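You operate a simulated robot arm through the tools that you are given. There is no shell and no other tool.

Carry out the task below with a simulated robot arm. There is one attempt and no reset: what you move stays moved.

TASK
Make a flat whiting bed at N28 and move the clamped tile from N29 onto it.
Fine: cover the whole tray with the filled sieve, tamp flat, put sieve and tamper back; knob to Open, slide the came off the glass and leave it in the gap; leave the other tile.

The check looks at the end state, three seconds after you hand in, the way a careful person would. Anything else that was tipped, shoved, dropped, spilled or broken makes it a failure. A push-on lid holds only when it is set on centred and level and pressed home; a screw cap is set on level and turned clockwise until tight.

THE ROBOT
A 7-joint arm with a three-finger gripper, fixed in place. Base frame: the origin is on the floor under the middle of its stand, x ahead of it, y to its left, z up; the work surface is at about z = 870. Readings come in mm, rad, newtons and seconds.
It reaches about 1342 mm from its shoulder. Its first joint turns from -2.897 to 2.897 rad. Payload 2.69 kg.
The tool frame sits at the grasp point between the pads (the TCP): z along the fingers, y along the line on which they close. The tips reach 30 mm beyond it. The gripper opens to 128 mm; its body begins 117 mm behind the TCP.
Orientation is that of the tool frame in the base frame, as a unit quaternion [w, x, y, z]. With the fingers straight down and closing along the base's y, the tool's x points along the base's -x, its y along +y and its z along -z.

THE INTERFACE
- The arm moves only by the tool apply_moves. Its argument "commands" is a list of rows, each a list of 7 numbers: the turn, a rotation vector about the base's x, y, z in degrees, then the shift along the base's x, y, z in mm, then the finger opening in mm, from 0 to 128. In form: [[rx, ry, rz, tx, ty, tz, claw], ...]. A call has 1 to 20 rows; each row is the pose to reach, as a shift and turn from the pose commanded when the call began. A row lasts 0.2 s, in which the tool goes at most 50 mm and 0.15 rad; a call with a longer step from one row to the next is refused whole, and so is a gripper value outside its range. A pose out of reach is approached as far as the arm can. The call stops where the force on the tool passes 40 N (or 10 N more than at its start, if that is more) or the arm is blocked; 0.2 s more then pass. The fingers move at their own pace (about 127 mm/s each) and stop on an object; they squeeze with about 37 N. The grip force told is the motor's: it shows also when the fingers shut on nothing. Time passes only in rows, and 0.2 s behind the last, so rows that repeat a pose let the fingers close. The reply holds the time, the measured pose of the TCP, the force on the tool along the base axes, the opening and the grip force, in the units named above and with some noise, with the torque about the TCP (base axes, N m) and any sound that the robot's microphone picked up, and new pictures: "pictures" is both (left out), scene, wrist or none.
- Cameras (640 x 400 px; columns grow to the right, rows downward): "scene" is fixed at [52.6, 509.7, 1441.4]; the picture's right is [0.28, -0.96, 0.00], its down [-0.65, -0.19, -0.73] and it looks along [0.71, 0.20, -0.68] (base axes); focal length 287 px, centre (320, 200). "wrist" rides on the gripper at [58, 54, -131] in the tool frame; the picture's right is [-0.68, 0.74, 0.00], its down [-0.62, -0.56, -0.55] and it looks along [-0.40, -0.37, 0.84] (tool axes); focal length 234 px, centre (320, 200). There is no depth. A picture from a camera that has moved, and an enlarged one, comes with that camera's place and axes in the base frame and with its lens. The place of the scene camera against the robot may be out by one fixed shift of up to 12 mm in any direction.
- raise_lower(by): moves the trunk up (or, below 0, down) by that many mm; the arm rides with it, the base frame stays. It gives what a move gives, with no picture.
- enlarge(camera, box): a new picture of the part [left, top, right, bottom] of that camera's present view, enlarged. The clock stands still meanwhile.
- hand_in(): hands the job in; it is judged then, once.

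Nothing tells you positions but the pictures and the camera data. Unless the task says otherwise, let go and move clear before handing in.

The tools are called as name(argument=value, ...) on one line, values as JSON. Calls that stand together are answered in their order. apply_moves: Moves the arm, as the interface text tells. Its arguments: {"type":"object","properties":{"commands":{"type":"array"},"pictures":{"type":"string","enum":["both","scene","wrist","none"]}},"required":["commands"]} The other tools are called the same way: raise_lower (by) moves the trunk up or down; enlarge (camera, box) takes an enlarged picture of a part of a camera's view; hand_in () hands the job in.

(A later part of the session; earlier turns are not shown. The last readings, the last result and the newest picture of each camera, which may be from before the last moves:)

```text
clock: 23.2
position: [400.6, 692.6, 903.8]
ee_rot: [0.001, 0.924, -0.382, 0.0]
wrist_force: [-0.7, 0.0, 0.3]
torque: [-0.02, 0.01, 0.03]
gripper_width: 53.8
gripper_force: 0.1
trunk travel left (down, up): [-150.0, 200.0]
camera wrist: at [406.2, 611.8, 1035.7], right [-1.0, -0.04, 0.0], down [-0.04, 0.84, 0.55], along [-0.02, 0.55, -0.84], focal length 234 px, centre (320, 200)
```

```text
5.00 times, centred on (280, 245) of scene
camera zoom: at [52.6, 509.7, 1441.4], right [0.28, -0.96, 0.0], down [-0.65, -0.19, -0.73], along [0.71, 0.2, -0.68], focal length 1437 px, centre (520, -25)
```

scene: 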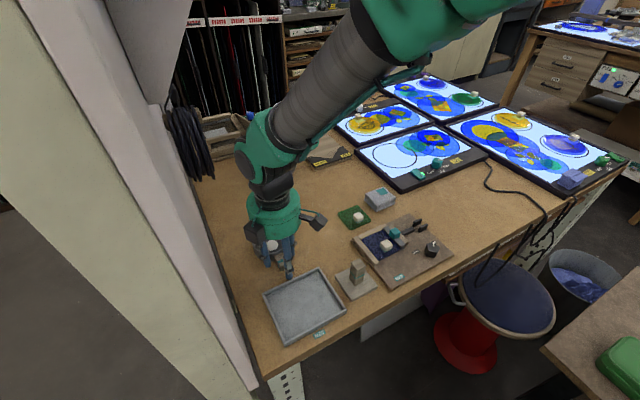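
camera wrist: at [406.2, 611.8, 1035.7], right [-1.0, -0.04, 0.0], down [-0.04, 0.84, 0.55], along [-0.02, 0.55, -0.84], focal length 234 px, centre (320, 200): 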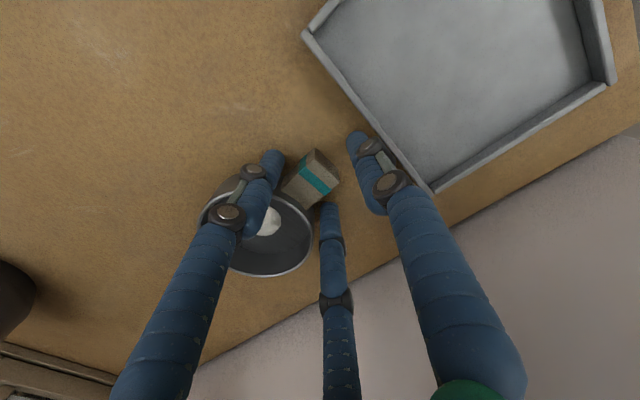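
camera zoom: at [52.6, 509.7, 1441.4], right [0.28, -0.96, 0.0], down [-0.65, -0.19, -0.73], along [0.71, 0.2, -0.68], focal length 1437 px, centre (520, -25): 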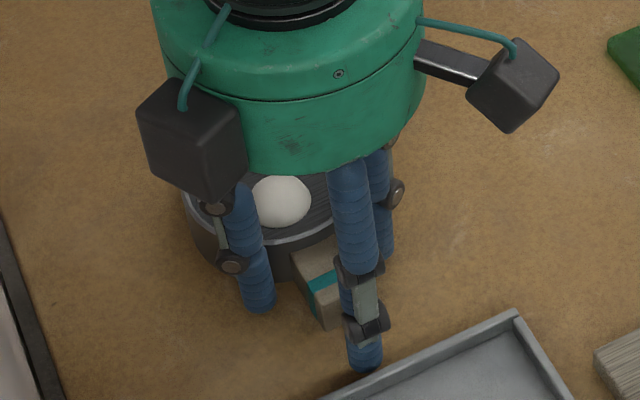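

All three fingers are around the handle without contact. I'll close gently.

apply_moves(commands=[[0, 0, 0, 0, 0, 0, 48], [0, 0, 0, 0, 0, 0, 44], [0, 0, 0, 0, 0, 0, 40], [0, 0, 0, 0, 0, 0, 37], [0, 0, 0, 0, 0, 0, 34], [0, 0, 0, 0, 0, 0, 31], [0, 0, 0, 0, 0, 0, 25], [0, 0, 0, 0, 0, 0, 15], [0, 0, 0, 0, 0, 0, 10], [0, 0, 0, 0, 0, 0, 10]], pictures="both")

enlarge(camera="wrist", box=[240, 90, 400, 250])

enlarge(camera="scene", box=[235, 205, 325, 285])

```text
clock: 25.4
position: [401.3, 693.7, 904.0]
ee_rot: [0.0, 0.924, -0.383, -0.001]
wrist_force: [0.0, -0.2, -0.3]
torque: [0.0, 0.0, 0.03]
gripper_width: 31.1
gripper_force: 15.3
trunk travel left (down, up): [-150.0, 200.0]
camera wrist: at [406.2, 611.7, 1035.7], right [-1.0, -0.04, 0.0], down [-0.04, 0.84, 0.55], along [-0.02, 0.55, -0.84], focal length 234 px, centre (320, 200)
```

scene: 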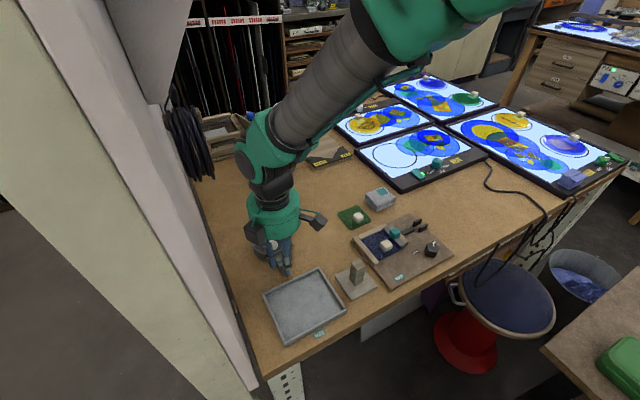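
wrist: 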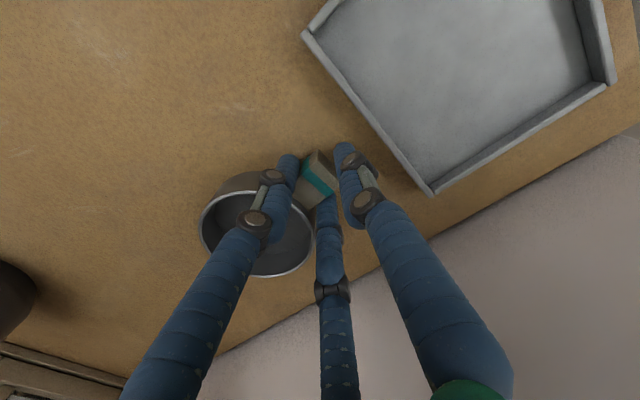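

```text
2.50 times, centred on (320, 170) of wrist
camera zoom: at [406.2, 611.7, 1035.7], right [-1.0, -0.04, 0.0], down [-0.04, 0.84, 0.55], along [-0.02, 0.55, -0.84], focal length 585 px, centre (320, 275)
```

zoom: 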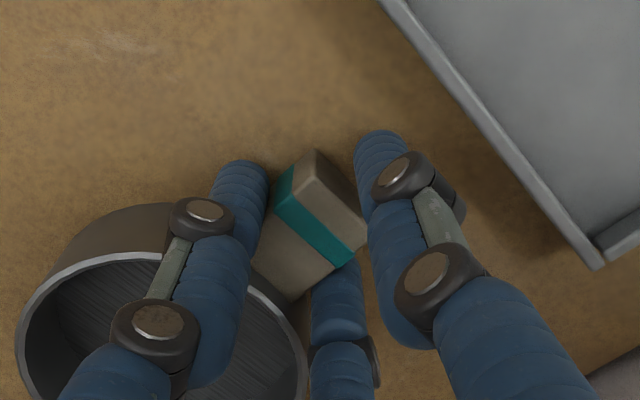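

```text
5.00 times, centred on (280, 245) of scene
camera zoom: at [52.6, 509.7, 1441.4], right [0.28, -0.96, 0.0], down [-0.65, -0.19, -0.73], along [0.71, 0.2, -0.68], focal length 1437 px, centre (520, -25)
```

zoom: 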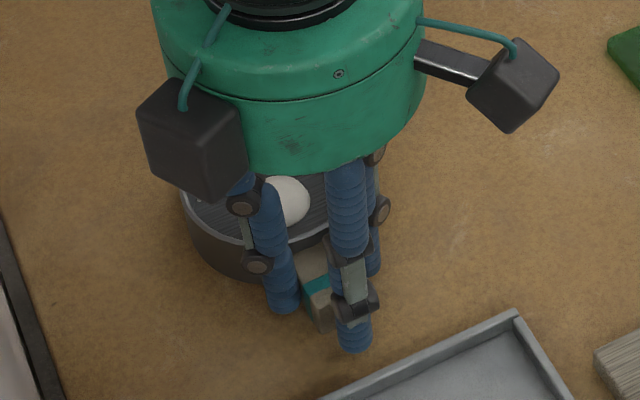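

apply_moves(commands=[[0, 0, 0, 0, 0, 0, 0], [0, 0, 0, 0, 0, 0, 0], [0, 0, 0, 0, 0, 0, 0], [0, 0, 0, 0, 0, 0, 0]], pictures="wrist")

enlarge(camera="wrist", box=[240, 90, 400, 250])

```text
clock: 26.4
position: [401.2, 691.5, 904.3]
ee_rot: [0.0, 0.924, -0.382, 0.0]
wrist_force: [-0.6, 0.5, -0.1]
torque: [-0.03, 0.03, 0.0]
gripper_width: 30.7
gripper_force: 37.1
trunk travel left (down, up): [-150.0, 200.0]
camera wrist: at [406.2, 611.7, 1035.7], right [-1.0, -0.04, 0.0], down [-0.04, 0.84, 0.55], along [-0.02, 0.55, -0.84], focal length 234 px, centre (320, 200)
```

wrist: 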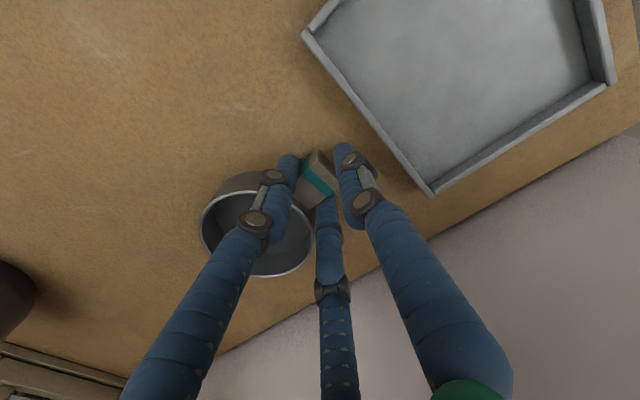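

```text
2.50 times, centred on (320, 170) of wrist
camera zoom: at [406.2, 611.7, 1035.7], right [-1.0, -0.04, 0.0], down [-0.04, 0.84, 0.55], along [-0.02, 0.55, -0.84], focal length 585 px, centre (320, 275)
```

zoom: 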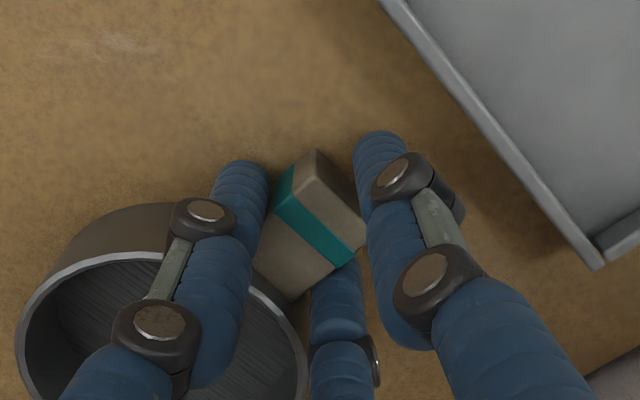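

The grip is at full force on the handle. I'll lift a little and check that the sieve comes with it.

apply_moves(commands=[[0, 0, 0, 0, 0, 2, 0], [0, 0, 0, 0, 0, 4, 0], [0, 0, 0, 0, 0, 7, 0], [0, 0, 0, 0, 0, 10, 0], [0, 0, 0, 0, 0, 12, 0], [0, 0, 0, 0, 0, 12, 0]], pictures="both")

enlarge(camera="scene", box=[235, 205, 325, 285])

```text
clock: 27.8
position: [403.2, 692.5, 915.7]
ee_rot: [0.0, 0.924, -0.383, 0.0]
wrist_force: [0.3, 0.5, -1.4]
torque: [-0.03, 0.05, 0.0]
gripper_width: 30.5
gripper_force: 37.3
trunk travel left (down, up): [-150.0, 200.0]
camera wrist: at [406.6, 611.2, 1047.3], right [-1.0, -0.04, 0.0], down [-0.04, 0.84, 0.55], along [-0.02, 0.55, -0.84], focal length 234 px, centre (320, 200)
```

scene: 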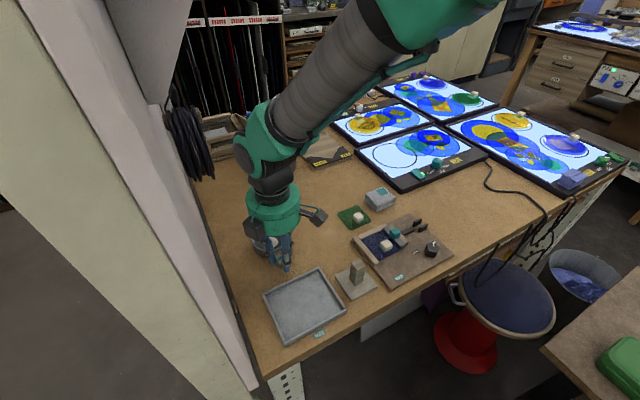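
wrist: 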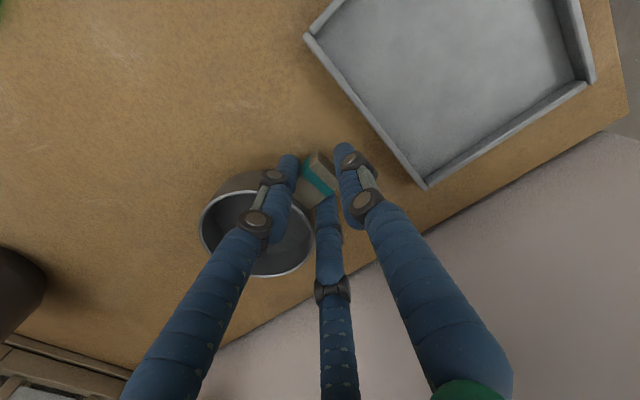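

```text
5.00 times, centred on (280, 245) of scene
camera zoom: at [52.6, 509.7, 1441.4], right [0.28, -0.96, 0.0], down [-0.65, -0.19, -0.73], along [0.71, 0.2, -0.68], focal length 1437 px, centre (520, -25)
```

zoom: 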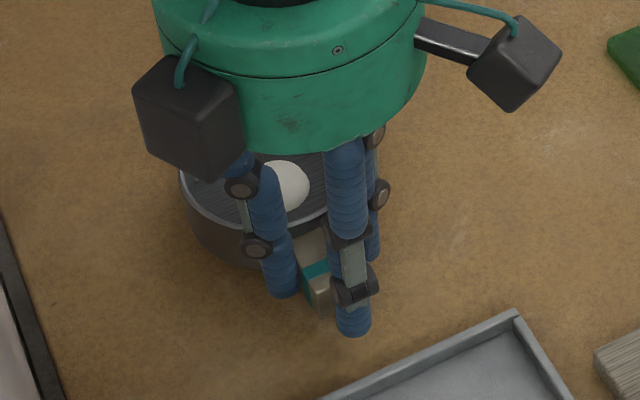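

The sieve lifts level and weighs only about 0.15 kg. I'll raise it further and check that no powder leaks before crossing to the tray.

apply_moves(commands=[[0, 0, 0, 0, 0, 3, 0], [0, 0, 0, 0, 0, 8, 0], [0, 0, 0, 0, 0, 14, 0], [0, 0, 0, 0, 0, 20, 0], [0, 0, 0, 0, 0, 25, 0], [0, 0, 0, 0, 0, 28, 0], [0, 0, 0, -2, -2, 28, 0], [0, 0, 0, -6, -6, 28, 0], [0, 0, 0, -12, -12, 28, 0], [0, 0, 0, -19, -19, 28, 0], [0, 0, 0, -26, -26, 28, 0], [0, 0, 0, -33, -33, 28, 0], [0, 0, 0, -40, -40, 28, 0], [0, 0, 0, -45, -45, 28, 0], [0, 0, 0, -48, -48, 28, 0], [0, 0, 0, -50, -50, 28, 0]], pictures="both")

enlarge(camera="scene", box=[235, 195, 355, 315])

enlarge(camera="wrist", box=[150, 120, 350, 300])

```text
clock: 31.2
position: [353.0, 641.7, 944.1]
ee_rot: [0.0, 0.924, -0.383, 0.0]
wrist_force: [-0.3, 0.9, -1.4]
torque: [-0.04, 0.02, -0.05]
gripper_width: 30.7
gripper_force: 36.8
trunk travel left (down, up): [-150.0, 200.0]
camera wrist: at [356.5, 561.3, 1075.4], right [-1.0, -0.04, 0.0], down [-0.04, 0.84, 0.55], along [-0.02, 0.55, -0.84], focal length 234 px, centre (320, 200)
```

scene: 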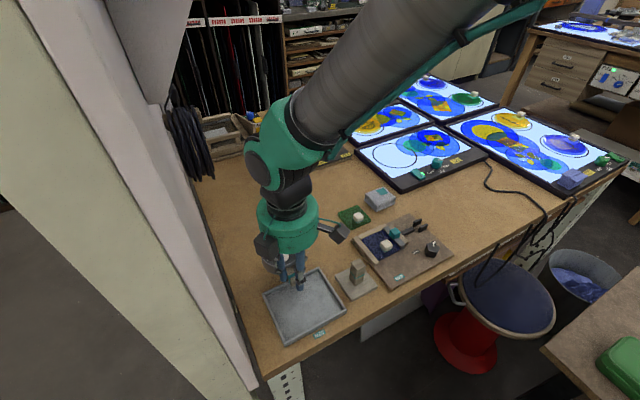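
wrist: 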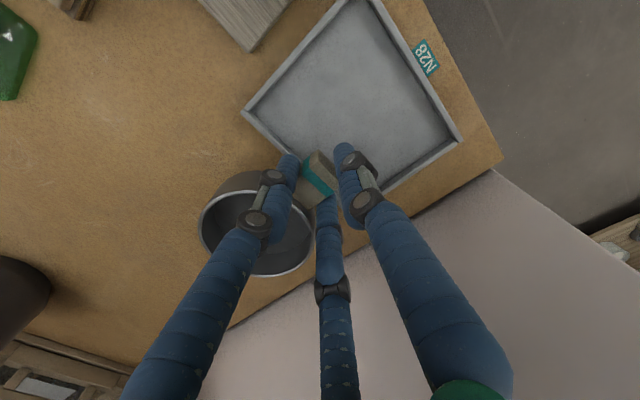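

```text
3.33 times, centred on (295, 255) of scene
camera zoom: at [52.6, 509.7, 1441.4], right [0.28, -0.96, 0.0], down [-0.65, -0.19, -0.73], along [0.71, 0.2, -0.68], focal length 958 px, centre (403, 17)
```

zoom: 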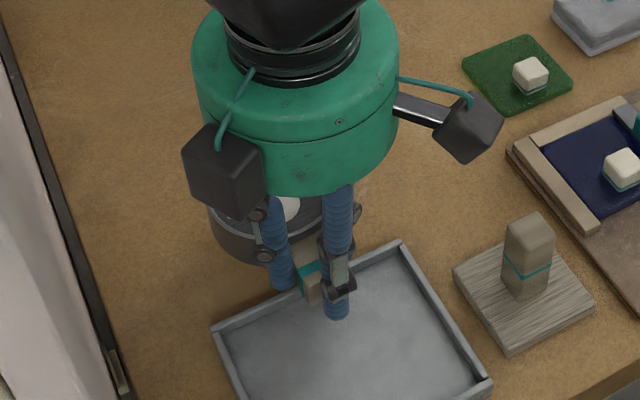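

```text
2.22 times, centred on (250, 210) of wrist
camera zoom: at [356.5, 561.3, 1075.4], right [-1.0, -0.04, 0.0], down [-0.04, 0.84, 0.55], along [-0.02, 0.55, -0.84], focal length 520 px, centre (476, 178)
```

zoom: 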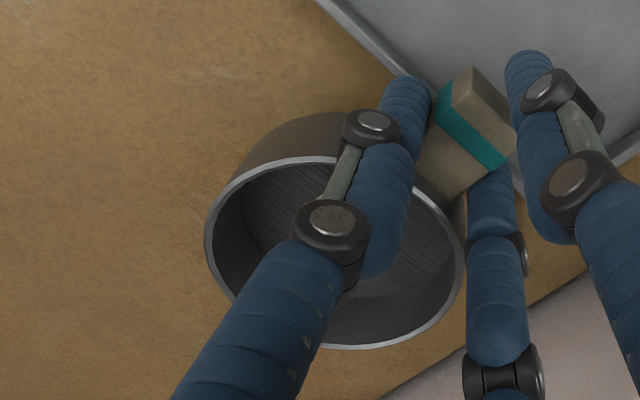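

No powder has leaked so far. I'll continue smoothly so the bowl is centred over the tray.

apply_moves(commands=[[0, 0, 0, -2, -2, 0, 0], [0, 0, 0, -6, -6, 0, 0], [0, 0, 0, -12, -12, 0, 0], [0, 0, 0, -19, -18, 0, 0], [0, 0, 0, -27, -26, 0, 0], [0, 0, 0, -35, -34, 0, 0], [0, 0, 0, -43, -42, 0, 0], [0, 0, 0, -51, -50, 0, 0], [0, 0, 0, -58, -57, 0, 0], [0, 0, 0, -65, -63, -2, 0], [0, 0, 0, -70, -68, -4, 0], [0, 0, 0, -74, -71, -6, 0], [0, 0, 0, -75.4, -72.3, -7, 0], [0, 0, 0, -75.4, -72.3, -7, 0]], pictures="both")

enlarge(camera="scene", box=[235, 215, 365, 350])

enlarge(camera="wrist", box=[150, 60, 350, 300])

```text
clock: 34.2
position: [278.1, 569.3, 935.7]
ee_rot: [0.0, 0.924, -0.383, 0.0]
wrist_force: [0.0, -0.1, -1.0]
torque: [-0.02, 0.04, 0.0]
gripper_width: 30.8
gripper_force: 37.1
trunk travel left (down, up): [-150.0, 200.0]
camera wrist: at [281.4, 489.1, 1067.4], right [-1.0, -0.04, 0.0], down [-0.04, 0.84, 0.55], along [-0.02, 0.55, -0.84], focal length 234 px, centre (320, 200)
```

scene: 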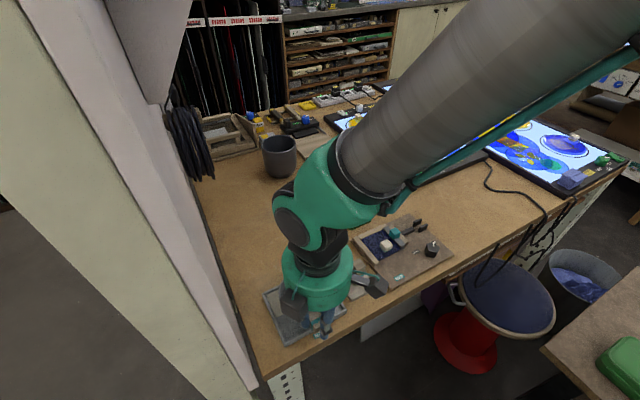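
wrist: 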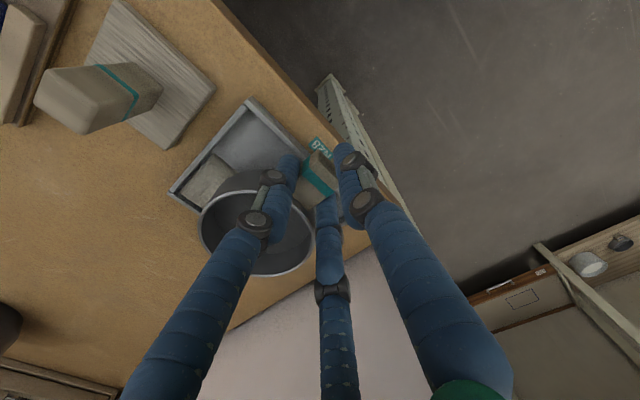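

```text
2.96 times, centred on (300, 282) of scene
camera zoom: at [52.6, 509.7, 1441.4], right [0.28, -0.96, 0.0], down [-0.65, -0.19, -0.73], along [0.71, 0.2, -0.68], focal length 852 px, centre (379, -44)
```

zoom: 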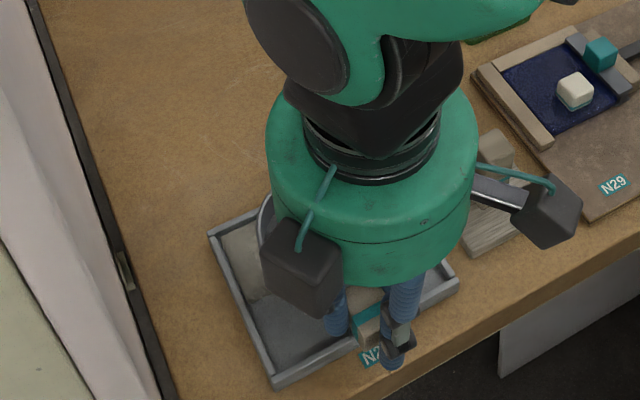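

```text
1.67 times, centred on (250, 180) of wrist
camera zoom: at [281.4, 489.1, 1067.4], right [-1.0, -0.04, 0.0], down [-0.04, 0.84, 0.55], along [-0.02, 0.55, -0.84], focal length 390 px, centre (437, 233)
```

zoom: 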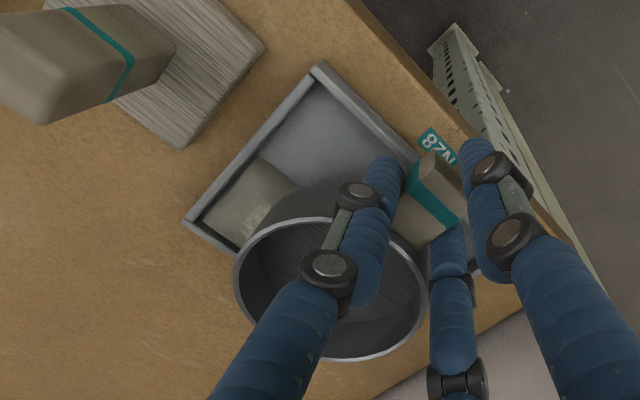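

A pale powder patch is already appearing on the tray floor where the sieve passed, so powder falls as it travels over the tray. I'll look closer before planning the sweep.

enlarge(camera="wrist", box=[160, 90, 320, 210])

enlarge(camera="scene", box=[255, 260, 345, 350])

```text
3.33 times, centred on (240, 150) of wrist
camera zoom: at [281.4, 489.1, 1067.4], right [-1.0, -0.04, 0.0], down [-0.04, 0.84, 0.55], along [-0.02, 0.55, -0.84], focal length 781 px, centre (587, 367)
```

zoom: 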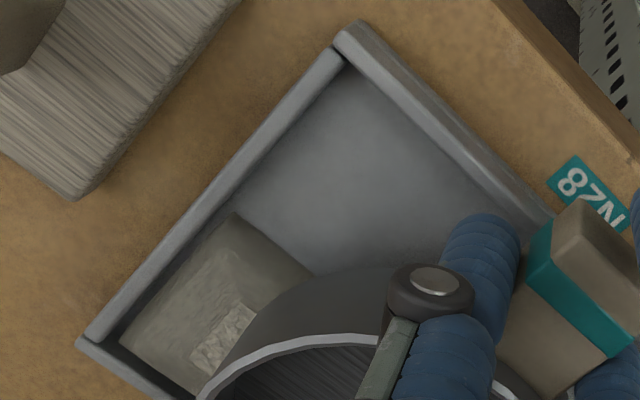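

```text
4.44 times, centred on (300, 305) of scene
camera zoom: at [52.6, 509.7, 1441.4], right [0.28, -0.96, 0.0], down [-0.65, -0.19, -0.73], along [0.71, 0.2, -0.68], focal length 1277 px, centre (409, -267)
```

zoom: 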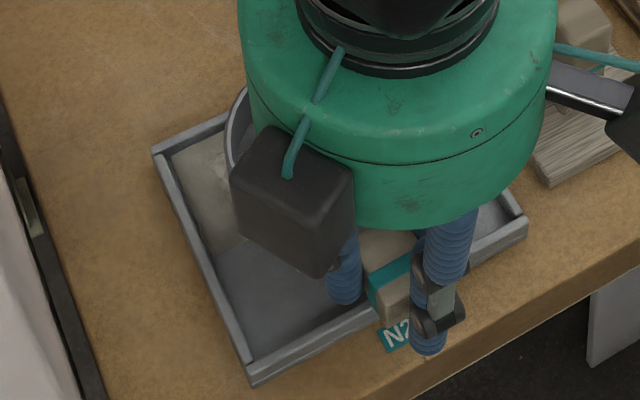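

The rear half of the tray looks dusted. I'll now sweep the bowl slowly over the front half, side to side, keeping its centre well inside the walls.

apply_moves(commands=[[0, 0, 0, -5, -5, 0, 0], [0, 0, 0, -10, -10, 0, 0], [0, 0, 0, -15, -15, 0, 0], [0, 0, 0, -19, -19, 0, 0], [0, 0, 0, -19, -19, 0, 0], [0, 0, 0, -13, -25, 0, 0], [0, 0, 0, -7, -31, 0, 0], [0, 0, 0, -1, -37, 0, 0], [0, 0, 0, 5, -43, 0, 0], [0, 0, 0, 5, -43, 0, 0], [0, 0, 0, -1, -37, 0, 0], [0, 0, 0, -7, -31, 0, 0], [0, 0, 0, -13, -25, 0, 0], [0, 0, 0, -19, -19, 0, 0], [0, 0, 0, -25, -13, 0, 0], [0, 0, 0, -31, -7, 0, 0], [0, 0, 0, -37, -1, 0, 0], [0, 0, 0, -43, 5, 0, 0], [0, 0, 0, -43, 5, 0, 0]], pictures="both")

enlarge(camera="wrist", box=[120, 60, 340, 230])

enlarge(camera="scene", box=[255, 260, 345, 350])

```text
clock: 38.2
position: [234.7, 574.7, 936.8]
ee_rot: [0.001, 0.924, -0.383, 0.0]
wrist_force: [0.4, 0.0, -1.2]
torque: [-0.03, 0.0, 0.0]
gripper_width: 30.6
gripper_force: 36.5
trunk travel left (down, up): [-150.0, 200.0]
camera wrist: at [238.3, 494.0, 1067.9], right [-1.0, -0.04, 0.0], down [-0.04, 0.84, 0.55], along [-0.02, 0.55, -0.84], focal length 234 px, centre (320, 200)
```

scene: 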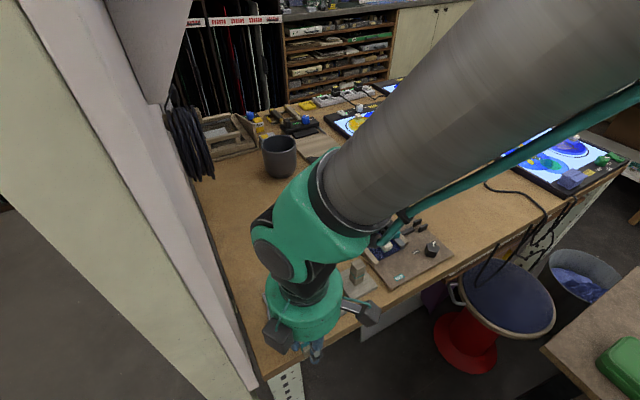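
wrist: 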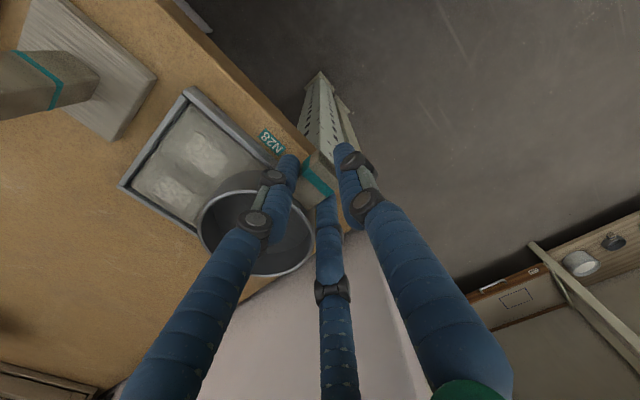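

```text
2.35 times, centred on (230, 145) of wrist
camera zoom: at [238.3, 494.0, 1067.9], right [-1.0, -0.04, 0.0], down [-0.04, 0.84, 0.55], along [-0.02, 0.55, -0.84], focal length 551 px, centre (532, 329)
```

zoom: 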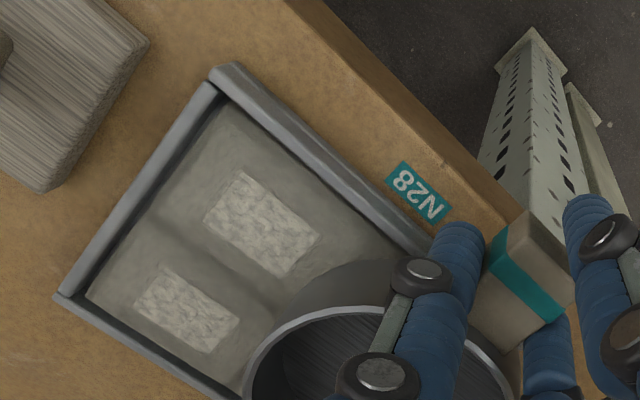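

```text
4.44 times, centred on (300, 305) of scene
camera zoom: at [52.6, 509.7, 1441.4], right [0.28, -0.96, 0.0], down [-0.65, -0.19, -0.73], along [0.71, 0.2, -0.68], focal length 1277 px, centre (409, -267)
```

zoom: 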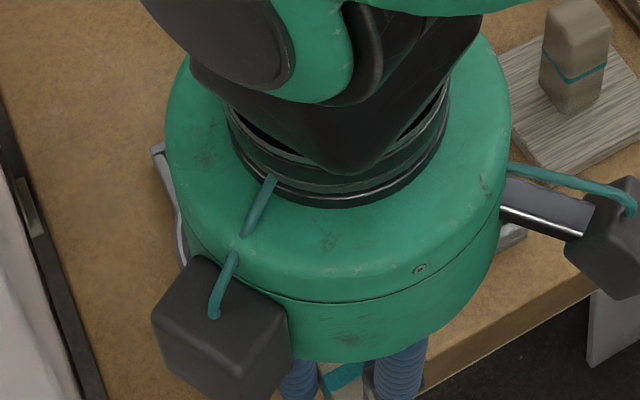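

Powder now covers the +e1 half in two rough mounds. I'll sweep the rear row along its full width so the left side gets the same.

apply_moves(commands=[[0, 0, 0, 6, 6, 0, 0], [0, 0, 0, 12, 12, 0, 0], [0, 0, 0, 18, 18, 0, 0], [0, 0, 0, 24, 24, 0, 0], [0, 0, 0, 30, 30, 0, 0], [0, 0, 0, 34.5, 34.5, 0, 0], [0, 0, 0, 34.5, 34.5, 0, 0], [0, 0, 0, 40.5, 28.5, 0, 0], [0, 0, 0, 46.5, 22.5, 0, 0], [0, 0, 0, 52.5, 16.5, 0, 0], [0, 0, 0, 58.5, 10.5, 0, 0], [0, 0, 0, 64.5, 4.5, 0, 0], [0, 0, 0, 70.5, -1.5, 0, 0], [0, 0, 0, 76.5, -7.5, 0, 0], [0, 0, 0, 82.5, -13.5, 0, 0], [0, 0, 0, 82.5, -13.5, 0, 0]], pictures="both")

enlarge(camera="wrist", box=[160, 50, 440, 250])

enlarge(camera="scene", box=[245, 250, 355, 350])

```text
clock: 41.6
position: [318.4, 559.7, 936.1]
ee_rot: [0.0, 0.924, -0.382, 0.0]
wrist_force: [-0.5, -0.3, -1.5]
torque: [-0.05, 0.03, 0.01]
gripper_width: 30.4
gripper_force: 36.9
trunk travel left (down, up): [-150.0, 200.0]
camera wrist: at [321.5, 480.0, 1068.0], right [-1.0, -0.04, 0.0], down [-0.04, 0.84, 0.55], along [-0.02, 0.55, -0.84], focal length 234 px, centre (320, 200)
```

scene: 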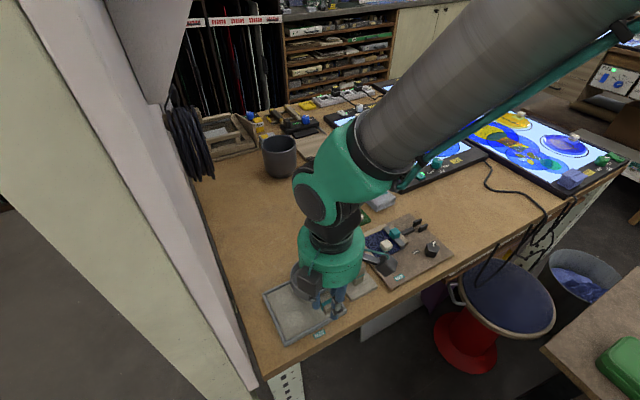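
wrist: 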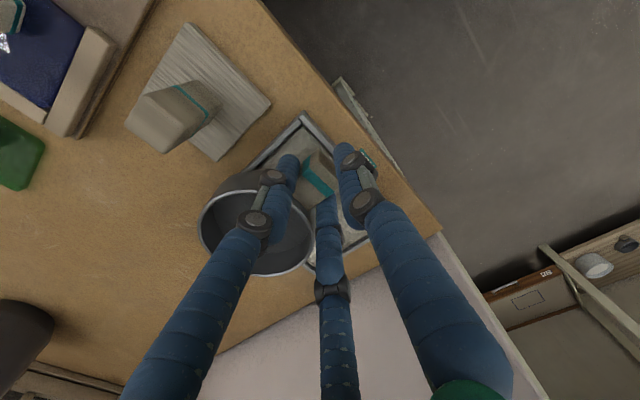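

```text
2.00 times, centred on (300, 150) of wrist
camera zoom: at [321.5, 480.0, 1068.0], right [-1.0, -0.04, 0.0], down [-0.04, 0.84, 0.55], along [-0.02, 0.55, -0.84], focal length 468 px, centre (360, 300)
```

zoom: 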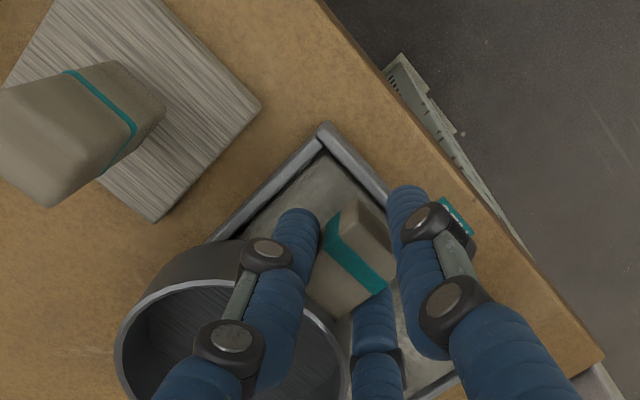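

```text
4.00 times, centred on (300, 300) of scene
camera zoom: at [52.6, 509.7, 1441.4], right [0.28, -0.96, 0.0], down [-0.65, -0.19, -0.73], along [0.71, 0.2, -0.68], focal length 1150 px, centre (400, -200)
```

zoom: 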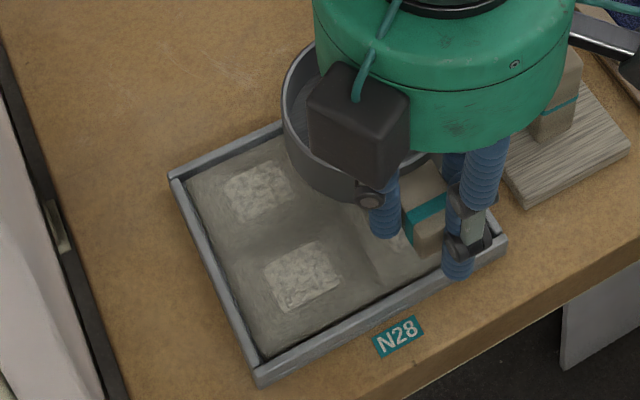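

The left half shows full cover with rough mounds. I'll carry the sieve out the way it came in and look at the whole tray from clear of it.

apply_moves(commands=[[0, 0, 0, -6, 6, 0, 0], [0, 0, 0, -12, 12, 0, 0], [0, 0, 0, -18, 18, 0, 0], [0, 0, 0, -24, 24, 0, 0], [0, 0, 0, -22, 26, 2, 0], [0, 0, 0, -16, 32, 4, 0], [0, 0, 0, -9, 39, 7, 0], [0, 0, 0, -2, 46, 7, 0], [0, 0, 0, 6, 53, 7, 0], [0, 0, 0, 14, 60, 7, 0], [0, 0, 0, 22, 67, 7, 0], [0, 0, 0, 29, 74, 7, 0], [0, 0, 0, 34, 79, 7, 0], [0, 0, 0, 36, 81, 7, 0], [0, 0, 0, 36, 81, 7, 0]], pictures="both")

enlarge(camera="wrist", box=[220, 0, 480, 200])

enlarge(camera="scene", box=[245, 250, 355, 350])

```text
clock: 44.8
position: [350.6, 641.6, 943.8]
ee_rot: [0.0, 0.924, -0.383, 0.0]
wrist_force: [-1.2, 1.8, -1.2]
torque: [-0.02, 0.05, 0.03]
gripper_width: 30.8
gripper_force: 37.0
trunk travel left (down, up): [-150.0, 200.0]
camera wrist: at [356.5, 561.6, 1075.2], right [-1.0, -0.04, 0.0], down [-0.04, 0.84, 0.55], along [-0.02, 0.55, -0.84], focal length 234 px, centre (320, 200)
```

scene: 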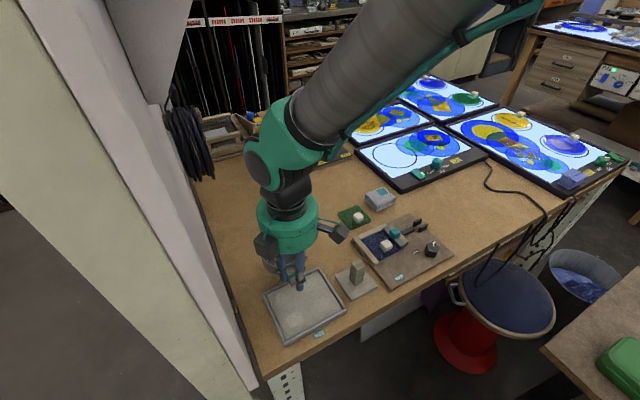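
wrist: 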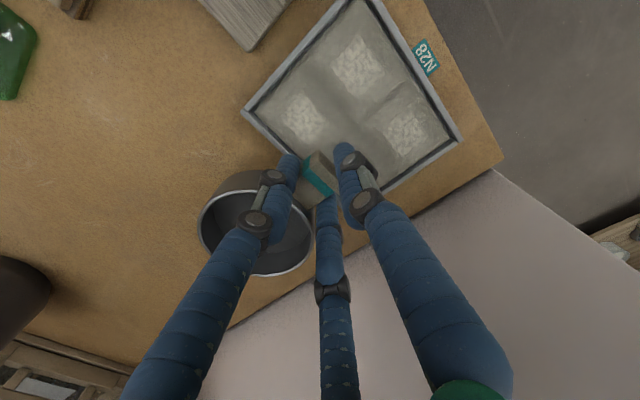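

```text
2.00 times, centred on (350, 100) of wrist
camera zoom: at [356.5, 561.6, 1075.2], right [-1.0, -0.04, 0.0], down [-0.04, 0.84, 0.55], along [-0.02, 0.55, -0.84], focal length 468 px, centre (260, 400)
```

zoom: 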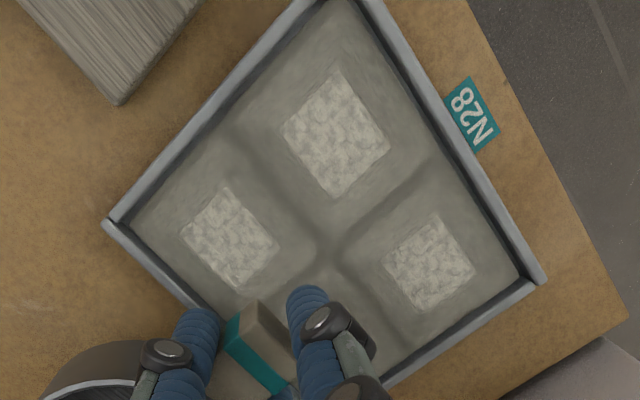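

```text
4.00 times, centred on (300, 300) of scene
camera zoom: at [52.6, 509.7, 1441.4], right [0.28, -0.96, 0.0], down [-0.65, -0.19, -0.73], along [0.71, 0.2, -0.68], focal length 1150 px, centre (400, -200)
```

zoom: 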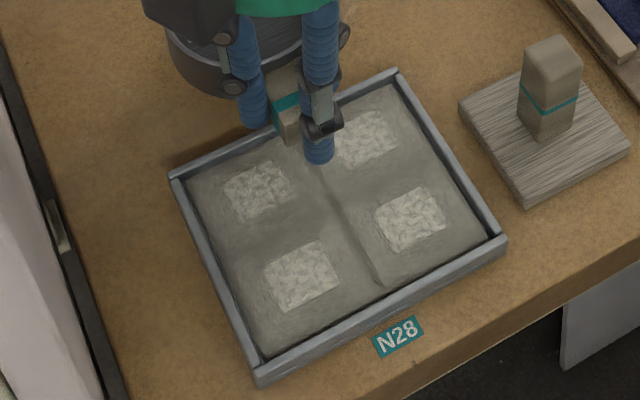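

The whole tray is covered evenly and nothing has spilled on the bench. Now I'll take the sieve back to its original spot and lower it.

apply_moves(commands=[[0, 0, 0, 3, 3, 0, 0], [0, 0, 0, 9, 9.5, 0, 0], [0, 0, 0, 17, 18, 0, 0], [0, 0, 0, 26, 28, 0, 0], [0, 0, 0, 35, 38, 0, 0], [0, 0, 0, 43, 46.5, 0, 0], [0, 0, 0, 48, 52, 0, 0], [0, 0, 0, 50, 54, 0, 0], [0, 0, 0, 50, 54, -8, 0], [0, 0, 0, 50, 54, -18, 0], [0, 0, 0, 50, 54, -27, 0], [0, 0, 0, 50, 54, -33, 0], [0, 0, 0, 50, 54, -37, 0], [0, 0, 0, 50, 54, -37, 0]], pictures="both")

enlarge(camera="scene", box=[215, 195, 335, 285])

```text
clock: 47.8
position: [402.4, 696.2, 906.6]
ee_rot: [0.0, 0.924, -0.383, -0.001]
wrist_force: [-1.4, 0.1, -1.3]
torque: [-0.03, 0.06, -0.01]
gripper_width: 30.7
gripper_force: 37.5
trunk travel left (down, up): [-150.0, 200.0]
camera wrist: at [406.7, 615.2, 1038.5], right [-1.0, -0.04, 0.0], down [-0.04, 0.84, 0.55], along [-0.02, 0.55, -0.84], focal length 234 px, centre (320, 200)
```

scene: 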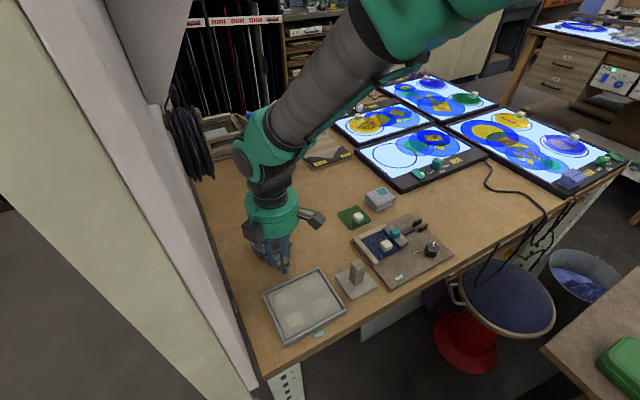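
wrist: 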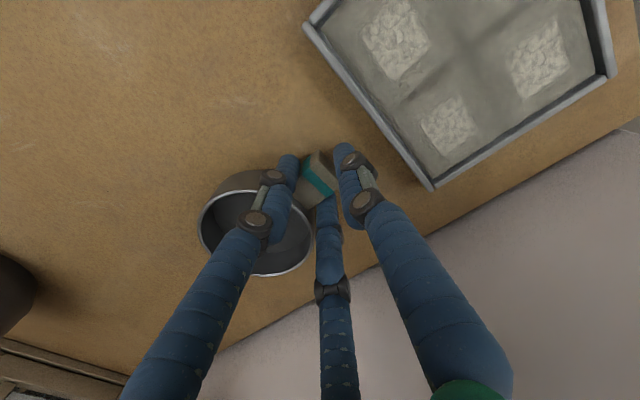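

```text
4.44 times, centred on (275, 240) of scene
camera zoom: at [52.6, 509.7, 1441.4], right [0.28, -0.96, 0.0], down [-0.65, -0.19, -0.73], along [0.71, 0.2, -0.68], focal length 1277 px, centre (520, 22)
```

zoom: 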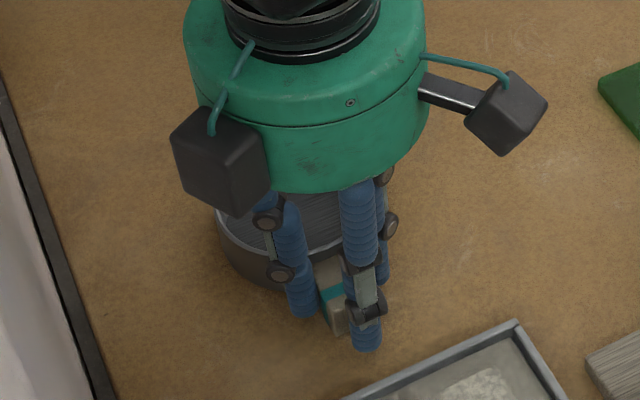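

apply_moves(commands=[[0, 0, 0, 0, 0, -1, 0], [0, 0, 0, 0, 0, -2, 0], [0, 0, 0, 0, 0, -3, 0], [0, 0, 0, 0, 0, -3.5, 0], [0, 0, 0, 0, 0, -3.5, 0]], pictures="none")

```text
clock: 49.0
position: [401.9, 694.9, 903.3]
ee_rot: [0.0, 0.924, -0.383, 0.0]
wrist_force: [-0.6, -1.0, 6.6]
torque: [0.48, -0.47, 0.0]
gripper_width: 30.5
gripper_force: 36.7
trunk travel left (down, up): [-150.0, 200.0]
```

The sieve is touching the bench. I'll open just enough to free the handle and then rise straight up.

apply_moves(commands=[[0, 0, 0, 0, 0, 0, 34], [0, 0, 0, 0, 0, 0, 40], [0, 0, 0, 0, 0, 0, 46], [0, 0, 0, 0, 0, 0, 52], [0, 0, 0, 0, 0, 0, 52], [0, 0, 0, 0, 0, 10, 52], [0, 0, 0, 0, 0, 30, 52], [0, 0, 0, 0, 0, 60, 52], [0, 0, 0, 0, 0, 90, 52], [0, 0, 0, 0, 0, 90, 52]], pictures="both")

enlarge(camera="scene", box=[215, 195, 335, 285])

enlarge(camera="wrist", box=[180, 40, 420, 230])

```text
clock: 51.2
position: [402.2, 695.6, 992.1]
ee_rot: [0.001, 0.924, -0.383, 0.0]
wrist_force: [-1.4, -0.4, -0.2]
torque: [0.03, -0.02, -0.02]
gripper_width: 51.9
gripper_force: 0.0
trunk travel left (down, up): [-150.0, 200.0]
camera wrist: at [406.0, 615.8, 1123.1], right [-1.0, -0.04, 0.0], down [-0.04, 0.84, 0.55], along [-0.02, 0.55, -0.84], focal length 234 px, centre (320, 200)
```

scene: 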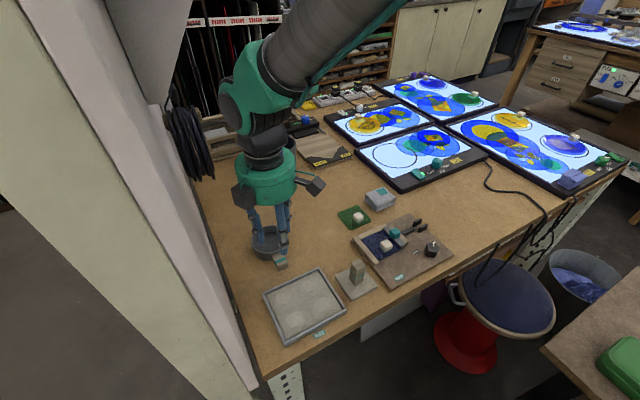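
wrist: 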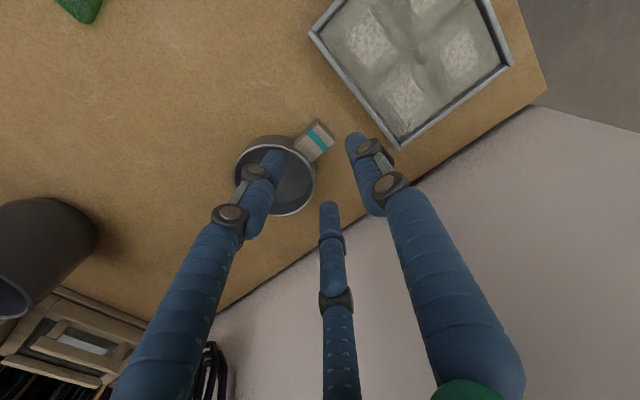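

```text
4.44 times, centred on (275, 240) of scene
camera zoom: at [52.6, 509.7, 1441.4], right [0.28, -0.96, 0.0], down [-0.65, -0.19, -0.73], along [0.71, 0.2, -0.68], focal length 1277 px, centre (520, 22)
```

zoom: 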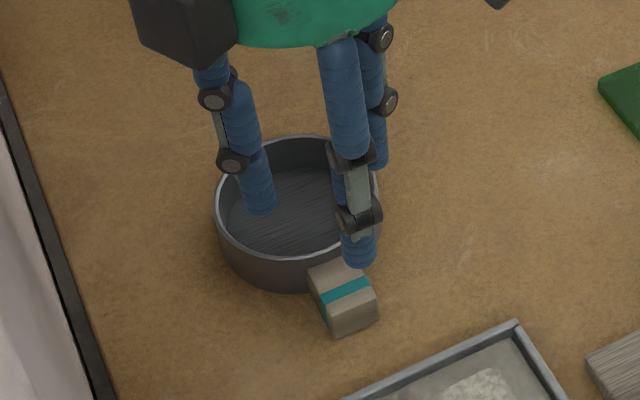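

```text
2.11 times, centred on (300, 135) of wrist
camera zoom: at [406.0, 615.8, 1123.1], right [-1.0, -0.04, 0.0], down [-0.04, 0.84, 0.55], along [-0.02, 0.55, -0.84], focal length 493 px, centre (362, 337)
```

zoom: 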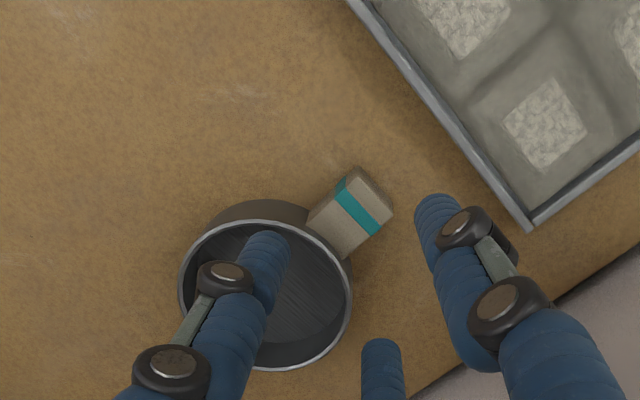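

The sieve is back in its original place, empty and upright. Next I'll go above the tamper at about (406, 520), keeping this orientation.

apply_moves(commands=[[0, 0, 0, 0.5, -15, 10, 60], [0, 0, 0, 1, -50, 20, 60], [0, 0, 0, 2, -90, 30, 60], [0, 0, 0, 3, -130, 40, 60], [0, 0, 0, 3.6, -165, 40, 60], [0, 0, 0, 3.6, -176, 40, 60], [0, 0, 0, 3.6, -176, 40, 60]], pictures="both")

enlarge(camera="wrist", box=[250, 60, 400, 190])

enlarge(camera="scene", box=[245, 225, 395, 350])

```text
clock: 52.8
position: [404.6, 518.0, 1033.3]
ee_rot: [0.0, 0.924, -0.383, -0.001]
wrist_force: [-0.3, -0.2, 0.4]
torque: [0.0, -0.03, -0.01]
gripper_width: 59.9
gripper_force: 0.0
trunk travel left (down, up): [-150.0, 200.0]
camera wrist: at [409.8, 437.6, 1163.9], right [-1.0, -0.04, 0.0], down [-0.04, 0.84, 0.55], along [-0.02, 0.55, -0.84], focal length 234 px, centre (320, 200)
```

scene: 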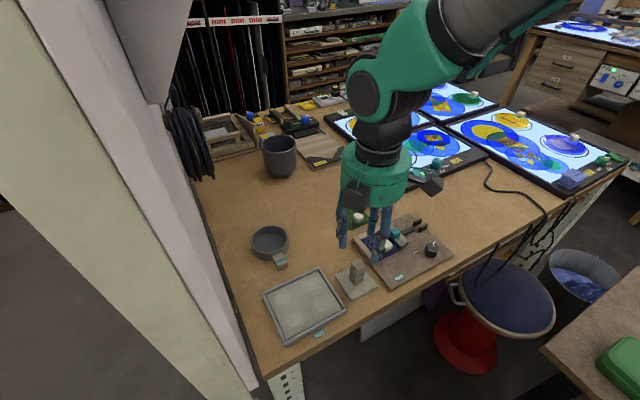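
wrist: 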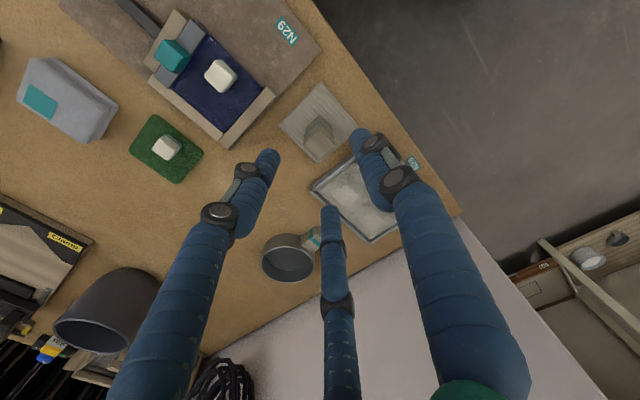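

```text
3.08 times, centred on (325, 125) of wrist
camera zoom: at [409.8, 437.6, 1163.9], right [-1.0, -0.04, 0.0], down [-0.04, 0.84, 0.55], along [-0.02, 0.55, -0.84], focal length 720 px, centre (305, 431)
```

zoom: 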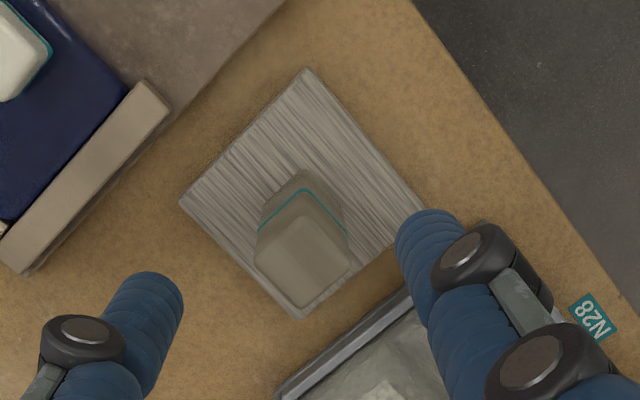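

```text
3.20 times, centred on (320, 288) of scene
camera zoom: at [52.6, 509.7, 1441.4], right [0.28, -0.96, 0.0], down [-0.65, -0.19, -0.73], along [0.71, 0.2, -0.68], focal length 920 px, centre (320, -80)
```

zoom: 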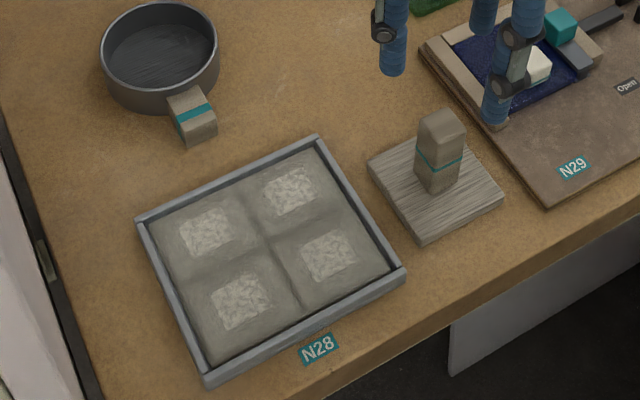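

The tamper's plate centre is about (407, 519), and its handle top is near z ≈ 933. I'll descend around the handle until the tips are just above the plate.

apply_moves(commands=[[0, 0, 0, 1.4, -1.6, -25, 60], [0, 0, 0, 1.4, -1.6, -55, 60], [0, 0, 0, 1.4, -1.6, -80, 60], [0, 0, 0, 1.4, -1.6, -100, 60], [0, 0, 0, 1.4, -1.6, -112, 60], [0, 0, 0, 1.4, -1.6, -117, 60], [0, 0, 0, 1.4, -1.6, -117, 60]], pictures="both")

enlarge(camera="wrist", box=[240, 70, 400, 230])

enlarge(camera="scene", box=[325, 235, 395, 305])

```text
clock: 54.4
position: [407.9, 517.7, 915.4]
ee_rot: [0.0, 0.924, -0.382, 0.0]
wrist_force: [-0.5, -0.1, -0.1]
torque: [0.01, 0.01, 0.01]
gripper_width: 59.8
gripper_force: 0.1
trunk travel left (down, up): [-150.0, 200.0]
camera wrist: at [412.0, 437.4, 1047.3], right [-1.0, -0.04, 0.0], down [-0.04, 0.84, 0.55], along [-0.02, 0.55, -0.84], focal length 234 px, centre (320, 200)
```

scene: 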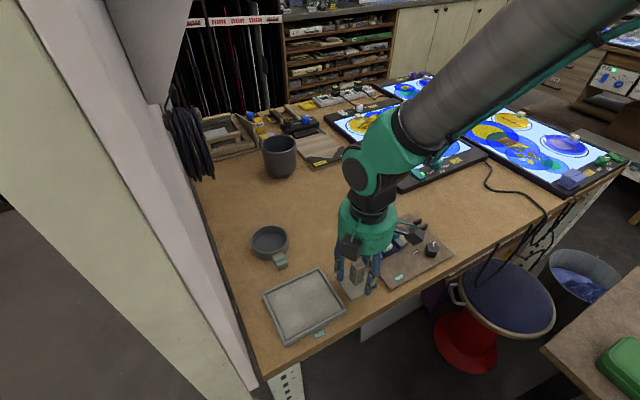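
wrist: 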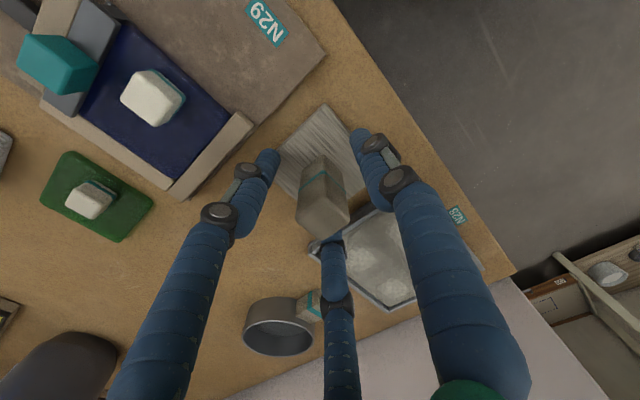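

```text
2.50 times, centred on (320, 150) of wrist
camera zoom: at [412.0, 437.4, 1047.3], right [-1.0, -0.04, 0.0], down [-0.04, 0.84, 0.55], along [-0.02, 0.55, -0.84], focal length 585 px, centre (320, 325)
```

zoom: 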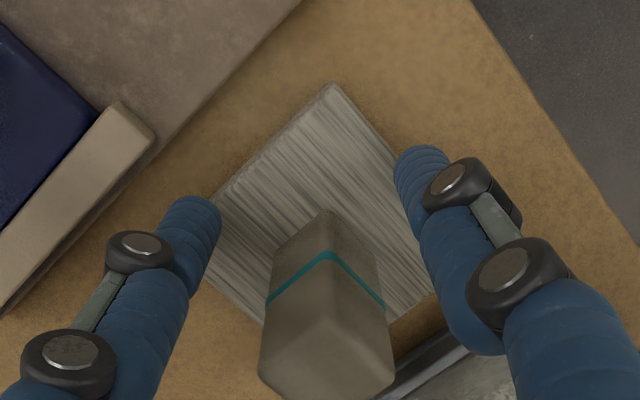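

```text
5.71 times, centred on (360, 270) of scene
camera zoom: at [52.6, 509.7, 1441.4], right [0.28, -0.96, 0.0], down [-0.65, -0.19, -0.73], along [0.71, 0.2, -0.68], focal length 1642 px, centre (91, -200)
```

zoom: 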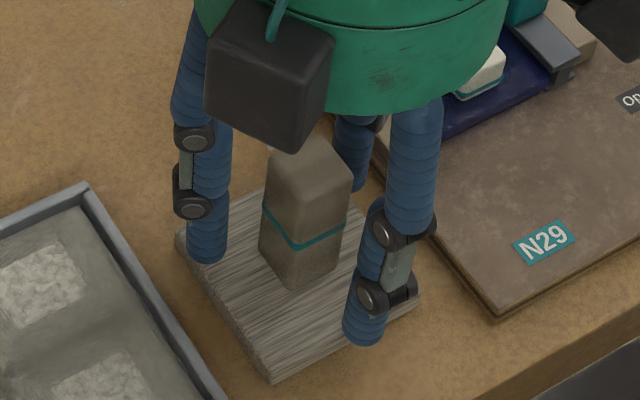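

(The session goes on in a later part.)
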